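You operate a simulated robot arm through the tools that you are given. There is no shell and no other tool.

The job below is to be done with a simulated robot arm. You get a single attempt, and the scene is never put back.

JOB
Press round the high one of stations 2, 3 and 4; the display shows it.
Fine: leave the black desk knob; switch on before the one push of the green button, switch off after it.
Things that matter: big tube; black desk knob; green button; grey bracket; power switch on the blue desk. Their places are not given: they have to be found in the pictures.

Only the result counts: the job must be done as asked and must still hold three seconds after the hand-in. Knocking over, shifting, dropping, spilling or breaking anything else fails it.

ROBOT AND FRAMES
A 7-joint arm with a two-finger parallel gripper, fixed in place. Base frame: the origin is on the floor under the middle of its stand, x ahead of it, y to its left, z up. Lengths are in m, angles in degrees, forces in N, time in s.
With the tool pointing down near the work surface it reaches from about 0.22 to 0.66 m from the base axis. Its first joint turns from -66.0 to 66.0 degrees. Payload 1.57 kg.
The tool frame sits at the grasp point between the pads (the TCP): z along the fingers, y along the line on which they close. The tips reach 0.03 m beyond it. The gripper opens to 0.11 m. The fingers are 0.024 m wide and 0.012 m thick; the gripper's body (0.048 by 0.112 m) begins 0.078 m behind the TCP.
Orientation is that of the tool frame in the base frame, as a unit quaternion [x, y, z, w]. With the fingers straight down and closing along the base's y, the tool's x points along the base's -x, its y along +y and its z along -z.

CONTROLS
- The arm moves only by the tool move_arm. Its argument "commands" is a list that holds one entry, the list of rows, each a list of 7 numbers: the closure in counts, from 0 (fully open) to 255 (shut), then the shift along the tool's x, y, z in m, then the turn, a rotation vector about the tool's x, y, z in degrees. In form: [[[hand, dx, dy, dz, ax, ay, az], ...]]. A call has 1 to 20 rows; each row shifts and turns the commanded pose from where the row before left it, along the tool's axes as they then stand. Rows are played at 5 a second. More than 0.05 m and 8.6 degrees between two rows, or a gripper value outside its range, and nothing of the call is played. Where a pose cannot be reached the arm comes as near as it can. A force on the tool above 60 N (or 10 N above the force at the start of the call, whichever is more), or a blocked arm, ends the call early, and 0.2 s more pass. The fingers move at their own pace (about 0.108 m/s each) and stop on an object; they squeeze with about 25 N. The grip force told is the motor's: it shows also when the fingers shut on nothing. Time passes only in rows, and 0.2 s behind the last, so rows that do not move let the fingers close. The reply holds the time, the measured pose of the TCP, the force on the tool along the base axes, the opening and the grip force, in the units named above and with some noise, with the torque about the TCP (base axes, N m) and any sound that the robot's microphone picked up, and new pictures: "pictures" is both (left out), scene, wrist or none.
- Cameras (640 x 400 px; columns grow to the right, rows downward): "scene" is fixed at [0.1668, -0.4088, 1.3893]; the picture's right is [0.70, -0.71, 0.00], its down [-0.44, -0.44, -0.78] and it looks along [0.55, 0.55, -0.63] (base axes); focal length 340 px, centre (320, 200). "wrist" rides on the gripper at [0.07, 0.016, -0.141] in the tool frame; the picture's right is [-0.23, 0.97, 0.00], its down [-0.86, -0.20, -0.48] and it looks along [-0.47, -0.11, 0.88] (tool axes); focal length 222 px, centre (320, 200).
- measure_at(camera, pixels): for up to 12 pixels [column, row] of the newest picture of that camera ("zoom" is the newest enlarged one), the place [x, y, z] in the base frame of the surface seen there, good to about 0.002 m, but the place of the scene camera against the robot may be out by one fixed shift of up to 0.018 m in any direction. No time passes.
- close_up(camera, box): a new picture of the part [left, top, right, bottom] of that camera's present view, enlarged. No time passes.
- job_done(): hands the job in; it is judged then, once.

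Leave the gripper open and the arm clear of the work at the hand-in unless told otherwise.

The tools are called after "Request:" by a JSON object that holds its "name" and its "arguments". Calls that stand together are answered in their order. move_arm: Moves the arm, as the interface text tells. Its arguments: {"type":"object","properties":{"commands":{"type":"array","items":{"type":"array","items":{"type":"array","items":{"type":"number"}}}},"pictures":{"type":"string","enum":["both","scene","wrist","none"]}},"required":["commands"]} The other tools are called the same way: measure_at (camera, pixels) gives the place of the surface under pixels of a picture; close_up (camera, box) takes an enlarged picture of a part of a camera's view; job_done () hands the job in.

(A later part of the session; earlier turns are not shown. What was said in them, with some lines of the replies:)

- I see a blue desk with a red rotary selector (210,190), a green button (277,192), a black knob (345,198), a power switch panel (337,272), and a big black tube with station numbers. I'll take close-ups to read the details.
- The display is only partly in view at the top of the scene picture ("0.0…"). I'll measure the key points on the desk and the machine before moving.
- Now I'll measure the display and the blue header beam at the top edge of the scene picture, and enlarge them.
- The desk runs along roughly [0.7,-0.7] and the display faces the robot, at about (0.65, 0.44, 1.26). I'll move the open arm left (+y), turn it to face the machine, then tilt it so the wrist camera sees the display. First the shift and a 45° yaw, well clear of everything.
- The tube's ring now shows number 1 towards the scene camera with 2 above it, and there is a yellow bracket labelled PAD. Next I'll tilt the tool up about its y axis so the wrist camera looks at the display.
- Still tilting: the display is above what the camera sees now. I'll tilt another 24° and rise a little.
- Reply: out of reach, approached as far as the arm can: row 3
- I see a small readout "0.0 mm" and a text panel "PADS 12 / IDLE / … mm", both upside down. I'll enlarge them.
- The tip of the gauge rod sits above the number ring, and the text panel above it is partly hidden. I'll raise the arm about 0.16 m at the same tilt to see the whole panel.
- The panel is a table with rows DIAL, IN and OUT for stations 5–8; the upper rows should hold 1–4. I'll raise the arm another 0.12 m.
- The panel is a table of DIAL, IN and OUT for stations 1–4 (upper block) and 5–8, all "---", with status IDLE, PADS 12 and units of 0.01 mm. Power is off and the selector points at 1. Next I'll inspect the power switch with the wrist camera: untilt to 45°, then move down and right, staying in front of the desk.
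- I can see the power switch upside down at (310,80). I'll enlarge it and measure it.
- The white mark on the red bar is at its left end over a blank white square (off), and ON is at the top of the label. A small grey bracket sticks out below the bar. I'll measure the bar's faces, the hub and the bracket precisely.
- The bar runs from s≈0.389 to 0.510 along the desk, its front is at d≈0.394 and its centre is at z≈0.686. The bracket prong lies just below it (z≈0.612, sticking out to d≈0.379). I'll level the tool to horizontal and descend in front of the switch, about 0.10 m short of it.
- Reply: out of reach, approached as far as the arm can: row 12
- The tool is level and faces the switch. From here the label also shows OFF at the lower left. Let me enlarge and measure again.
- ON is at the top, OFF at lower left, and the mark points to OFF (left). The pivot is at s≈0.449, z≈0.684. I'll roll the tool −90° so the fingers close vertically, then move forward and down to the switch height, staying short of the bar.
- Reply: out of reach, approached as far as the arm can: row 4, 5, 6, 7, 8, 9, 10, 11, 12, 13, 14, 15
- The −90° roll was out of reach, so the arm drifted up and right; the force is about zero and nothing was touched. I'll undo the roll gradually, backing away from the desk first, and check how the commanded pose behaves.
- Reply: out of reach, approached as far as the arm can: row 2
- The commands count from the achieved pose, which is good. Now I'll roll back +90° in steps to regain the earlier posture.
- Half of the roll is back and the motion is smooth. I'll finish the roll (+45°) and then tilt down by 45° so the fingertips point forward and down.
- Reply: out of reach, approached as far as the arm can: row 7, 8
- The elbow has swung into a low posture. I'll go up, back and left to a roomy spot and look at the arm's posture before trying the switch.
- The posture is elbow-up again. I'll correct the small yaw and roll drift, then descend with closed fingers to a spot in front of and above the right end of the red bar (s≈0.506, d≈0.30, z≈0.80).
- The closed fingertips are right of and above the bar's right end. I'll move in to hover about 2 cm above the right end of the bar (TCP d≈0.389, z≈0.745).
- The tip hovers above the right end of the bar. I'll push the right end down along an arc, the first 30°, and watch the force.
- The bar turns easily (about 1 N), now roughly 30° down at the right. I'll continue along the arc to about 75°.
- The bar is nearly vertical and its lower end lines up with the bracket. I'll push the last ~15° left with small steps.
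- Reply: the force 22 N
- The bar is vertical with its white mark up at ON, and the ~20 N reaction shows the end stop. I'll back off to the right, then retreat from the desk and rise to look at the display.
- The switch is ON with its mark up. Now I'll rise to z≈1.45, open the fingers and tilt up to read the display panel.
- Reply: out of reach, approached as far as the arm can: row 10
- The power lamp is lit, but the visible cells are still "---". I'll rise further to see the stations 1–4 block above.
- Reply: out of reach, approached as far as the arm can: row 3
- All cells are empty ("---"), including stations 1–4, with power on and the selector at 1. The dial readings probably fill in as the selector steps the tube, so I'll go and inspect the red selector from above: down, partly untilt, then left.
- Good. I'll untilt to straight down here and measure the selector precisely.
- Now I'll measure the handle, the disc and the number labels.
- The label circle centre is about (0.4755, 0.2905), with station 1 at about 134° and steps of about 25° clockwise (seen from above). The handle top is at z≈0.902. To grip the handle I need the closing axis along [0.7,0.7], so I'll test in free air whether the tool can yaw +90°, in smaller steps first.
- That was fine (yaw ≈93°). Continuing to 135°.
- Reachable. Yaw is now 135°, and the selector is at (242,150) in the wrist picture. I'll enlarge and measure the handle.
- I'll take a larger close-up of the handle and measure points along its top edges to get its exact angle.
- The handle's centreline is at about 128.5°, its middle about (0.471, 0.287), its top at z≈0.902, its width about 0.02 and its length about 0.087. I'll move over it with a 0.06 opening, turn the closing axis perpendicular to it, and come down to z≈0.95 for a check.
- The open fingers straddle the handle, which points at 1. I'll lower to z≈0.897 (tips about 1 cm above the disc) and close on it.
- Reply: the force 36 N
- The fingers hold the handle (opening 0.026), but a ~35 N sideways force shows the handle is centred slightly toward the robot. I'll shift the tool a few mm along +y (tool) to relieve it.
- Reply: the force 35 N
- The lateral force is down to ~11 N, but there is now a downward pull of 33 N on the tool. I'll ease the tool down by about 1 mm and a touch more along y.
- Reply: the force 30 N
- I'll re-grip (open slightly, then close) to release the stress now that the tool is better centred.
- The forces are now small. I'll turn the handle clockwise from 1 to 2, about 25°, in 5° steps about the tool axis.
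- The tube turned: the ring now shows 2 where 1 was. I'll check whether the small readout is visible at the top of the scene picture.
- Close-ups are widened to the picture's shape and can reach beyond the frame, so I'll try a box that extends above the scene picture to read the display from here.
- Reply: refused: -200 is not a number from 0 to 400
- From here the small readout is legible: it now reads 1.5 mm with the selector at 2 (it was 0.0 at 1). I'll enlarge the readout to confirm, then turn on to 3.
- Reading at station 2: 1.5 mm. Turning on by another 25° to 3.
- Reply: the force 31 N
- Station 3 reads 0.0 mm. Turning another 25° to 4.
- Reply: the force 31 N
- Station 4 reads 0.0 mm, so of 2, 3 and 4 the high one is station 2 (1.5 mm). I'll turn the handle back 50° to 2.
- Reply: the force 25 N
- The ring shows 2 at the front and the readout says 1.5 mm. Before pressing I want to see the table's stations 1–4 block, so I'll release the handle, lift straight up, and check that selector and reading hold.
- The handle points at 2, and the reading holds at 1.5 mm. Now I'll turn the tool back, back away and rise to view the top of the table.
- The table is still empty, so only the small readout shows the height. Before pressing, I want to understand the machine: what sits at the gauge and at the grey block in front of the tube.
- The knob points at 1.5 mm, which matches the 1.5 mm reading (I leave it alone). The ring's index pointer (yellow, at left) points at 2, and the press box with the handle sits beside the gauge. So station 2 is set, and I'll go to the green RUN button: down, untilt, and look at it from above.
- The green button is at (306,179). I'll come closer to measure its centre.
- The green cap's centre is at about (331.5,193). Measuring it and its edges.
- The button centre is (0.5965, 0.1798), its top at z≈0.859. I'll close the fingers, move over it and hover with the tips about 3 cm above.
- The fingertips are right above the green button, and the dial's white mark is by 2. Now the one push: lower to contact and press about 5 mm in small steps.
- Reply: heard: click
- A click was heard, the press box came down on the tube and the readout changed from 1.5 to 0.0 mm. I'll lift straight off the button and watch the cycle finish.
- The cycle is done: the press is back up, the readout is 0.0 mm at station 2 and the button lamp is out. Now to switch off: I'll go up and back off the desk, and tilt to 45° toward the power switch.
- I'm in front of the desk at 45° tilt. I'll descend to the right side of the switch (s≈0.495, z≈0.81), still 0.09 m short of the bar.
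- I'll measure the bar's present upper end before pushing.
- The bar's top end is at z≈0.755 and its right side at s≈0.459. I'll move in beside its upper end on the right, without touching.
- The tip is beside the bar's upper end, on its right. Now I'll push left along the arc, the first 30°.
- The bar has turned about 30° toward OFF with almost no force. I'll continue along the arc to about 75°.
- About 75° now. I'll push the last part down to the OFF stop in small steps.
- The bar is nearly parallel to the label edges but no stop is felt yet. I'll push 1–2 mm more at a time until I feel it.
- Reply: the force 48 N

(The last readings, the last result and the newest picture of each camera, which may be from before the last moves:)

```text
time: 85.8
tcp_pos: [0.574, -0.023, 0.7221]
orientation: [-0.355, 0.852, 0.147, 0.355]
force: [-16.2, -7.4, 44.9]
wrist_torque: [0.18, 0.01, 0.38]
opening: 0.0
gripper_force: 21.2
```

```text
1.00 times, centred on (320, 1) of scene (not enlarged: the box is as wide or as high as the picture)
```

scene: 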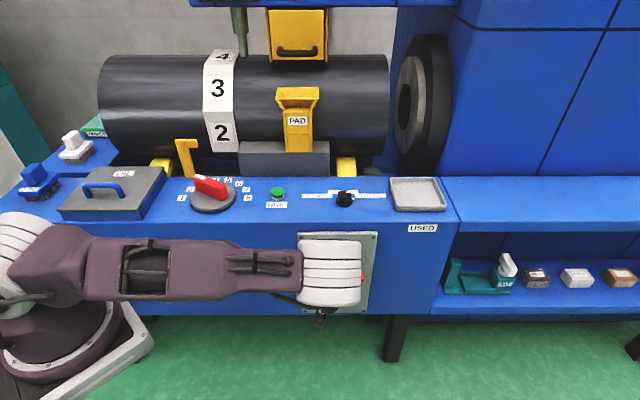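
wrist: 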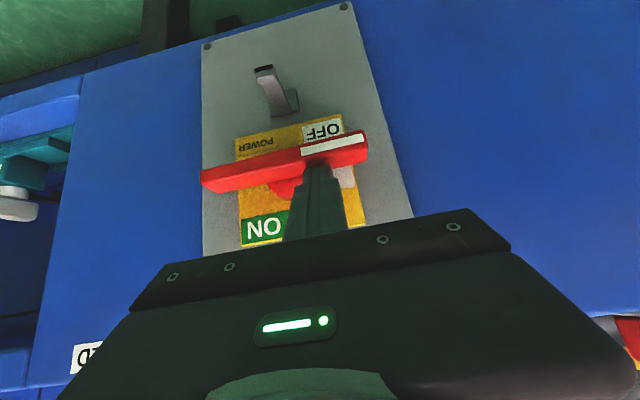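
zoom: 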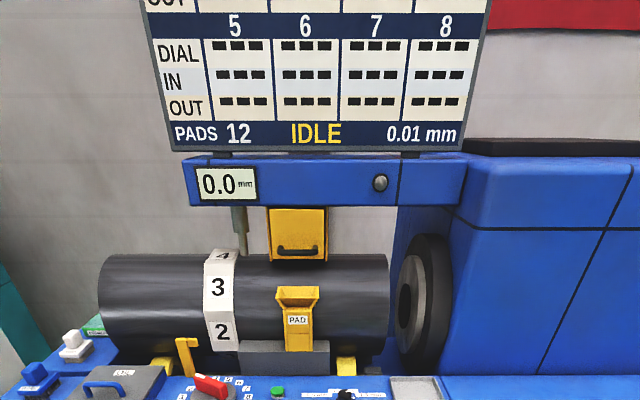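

The stop is felt (45 N) and the power lamp is dark, so the machine is OFF. I'll lift off the bar, retreat from the desk, rise, and open the gripper well clear.

Request:
{"name": "move_arm", "arguments": {"commands": [[[255, -0.007, 0, -0.007, 0, 0, 0], [255, -0.014, 0, -0.014, 0, 0, 0], [255, 0.03, 0, -0.03, 0, 0, 0], [255, 0.03, 0, -0.03, 0, 0, 0], [255, -0.032, 0, -0.032, 0, 0, 0], [255, -0.032, 0, -0.032, 0, 0, 0], [255, -0.032, 0, -0.032, 0, 0, 0], [255, -0.032, 0, -0.032, 0, 0, 0], [255, -0.032, 0, -0.032, 0, 0, 0], [0, -0.032, 0, -0.032, 0, 0, 0], [0, -0.032, 0, -0.032, 0, 0, 0], [0, -0.032, 0, -0.032, 0, 0, 0], [0, 0, 0, 0, 0, 0, 0], [0, 0, 0, 0, 0, 0, 0]]]}}

Request:
{"name": "close_up", "arguments": {"camera": "scene", "box": [160, 160, 400, 310]}}

Request:
{"name": "close_up", "arguments": {"camera": "scene", "box": [0, 0, 640, 2]}}

```text
time: 88.8
tcp_pos: [0.5139, -0.083, 1.1114]
orientation: [-0.355, 0.853, 0.148, 0.353]
force: [-0.5, -0.1, 0.2]
wrist_torque: [0.02, 0.01, 0.01]
opening: 0.1101
gripper_force: 0.2
```

scene: 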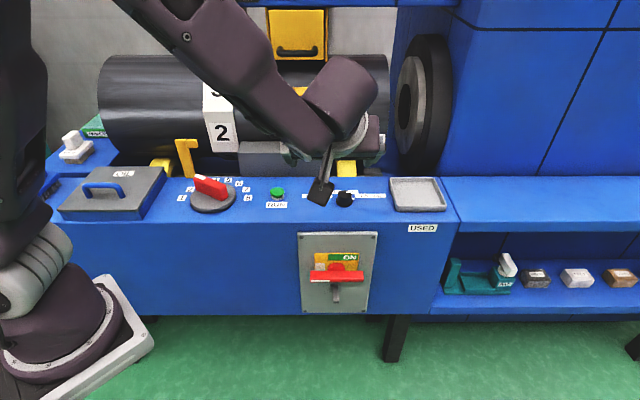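
wrist: 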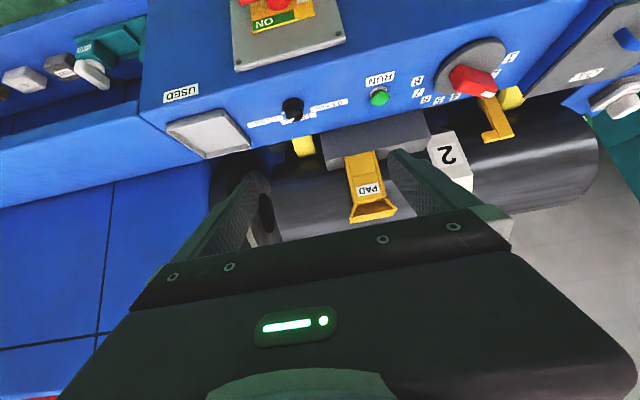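

```text
2.67 times, centred on (280, 235) of scene
```

zoom: 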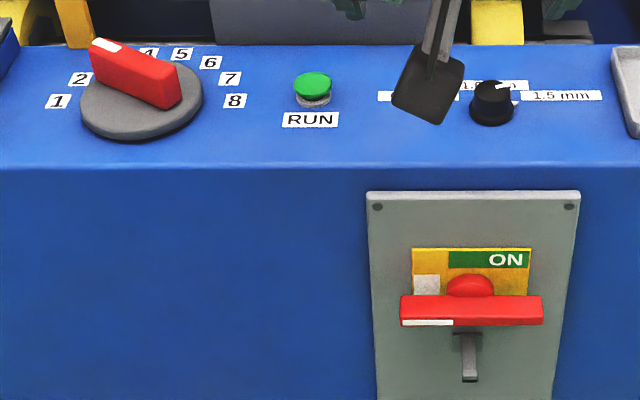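

```text
1.00 times, centred on (320, 1) of scene (not enlarged: the box is as wide or as high as the picture)
```

zoom: 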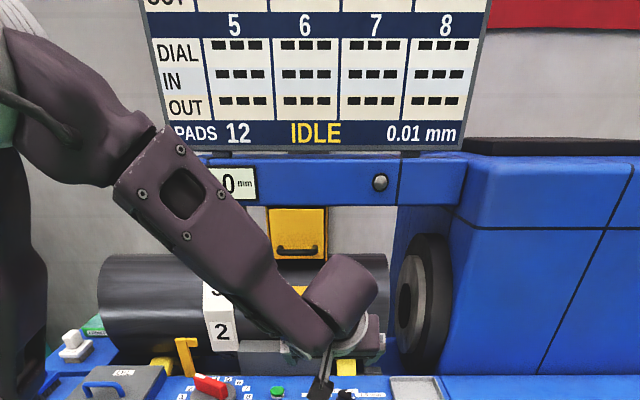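

The switch is back at OFF exactly as at the start, the knob is untouched, and the readout is 0.0 mm with station 2 dialled. I'll return the arm toward its starting pose, clear of the work with the gripper open, and check the scene once more.

Request:
{"name": "move_arm", "arguments": {"commands": [[[0, 0.03, 0.02, -0.03, 0, 0, 0], [0, 0.03, 0.02, -0.03, 0, 0, 0], [0, 0, 0.02, 0, 0, 8, 0], [0, 0, 0.02, 0, 0, 8, 0], [0, 0, 0, 0, 0, 8, 0], [0, 0, 0, 0, 0, 8, 0], [0, 0, 0, 0, 0, 8, 0], [0, 0, 0, 0, 0, 5, 0], [0, 0, 0, 0, 0, 0, 0], [0, 0, 0, 0, 0, 0, 0], [0, 0, 0, 0, 0, 0, 0]]]}}

Request:
{"name": "close_up", "arguments": {"camera": "scene", "box": [0, 0, 640, 2]}}

Request:
{"name": "close_up", "arguments": {"camera": "scene", "box": [160, 160, 400, 310]}}

```text
time: 91.2
tcp_pos: [0.3966, -0.0867, 1.103]
orientation: [-0.382, 0.923, 0.038, 0.035]
force: [0.2, 0.2, 0.5]
wrist_torque: [0.0, 0.0, 0.02]
opening: 0.1099
gripper_force: 0.1
out of reach, approached as far as the arm can: row 7
```

scene: 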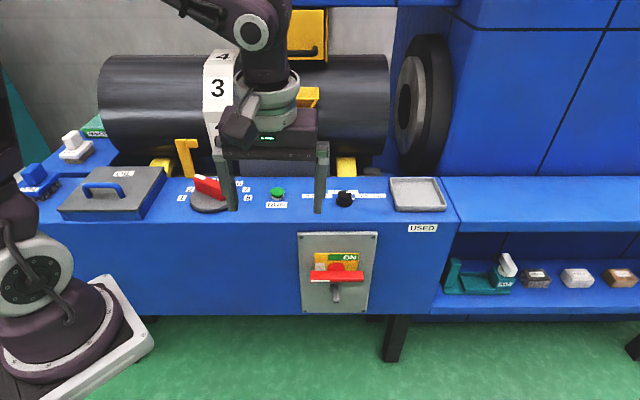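
wrist: 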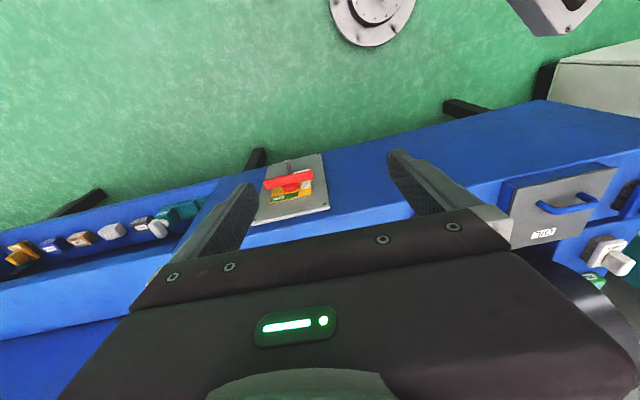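

```text
1.00 times, centred on (320, 1) of scene (not enlarged: the box is as wide or as high as the picture)
```

zoom: 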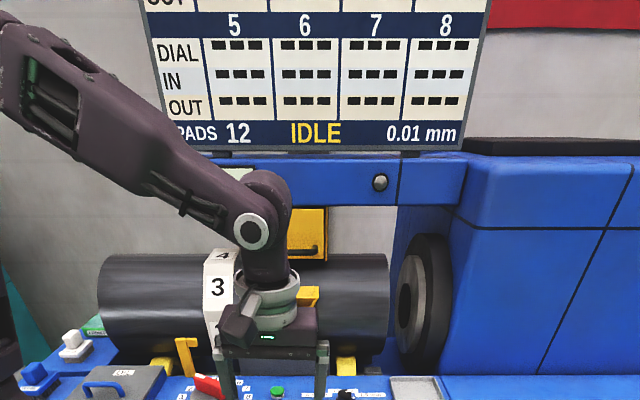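

```text
2.67 times, centred on (280, 235) of scene
```

zoom: 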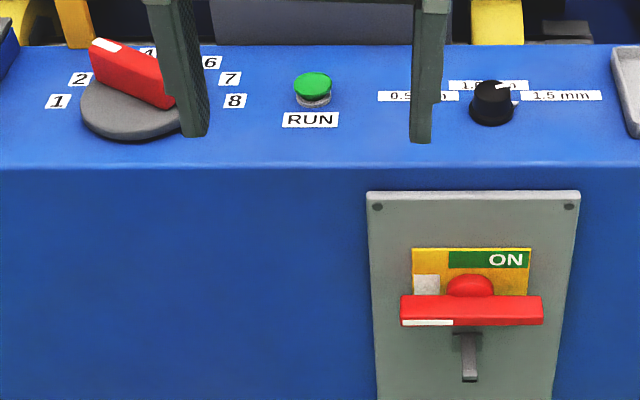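

Everything is in place: station 2 was pressed with one push while the power was on, the power is off again, the knob is untouched, and the arm is clear with the gripper open. I'm handing the job in.

Request:
{"name": "job_done", "arguments": {}}

```text
The job is handed in.
```

Station 2 was the high one, and it has been pressed round. I've handed the job in, but no verdict has come back.

- **Finding the high one:** with the power on, I turned the red selector through the stations. The readout showed 1.5 mm at station 2 and 0.0 mm at 3 and 4.
- **Pressing:** with the selector back on 2, I pushed the green button once. I heard a click and saw the press come down and go back up. The readout then showed 0.0 mm.
- **Power:** I switched on before the push and off after it. The switch is against its OFF stop and the lamp is dark.
- **Left alone:** the black desk knob was not touched. I saw nothing else moved, and the arm is clear with the gripper open.

While I was turning the tool near the switch early on, the arm drifted about 20 cm off its path because the pose was out of reach. The force readings showed no contact.

The larger table on the display still showed dashes for stations 5–8 after the press. I only saw the block for stations 1–4 before pressing, so this result rests on the small readout alone.
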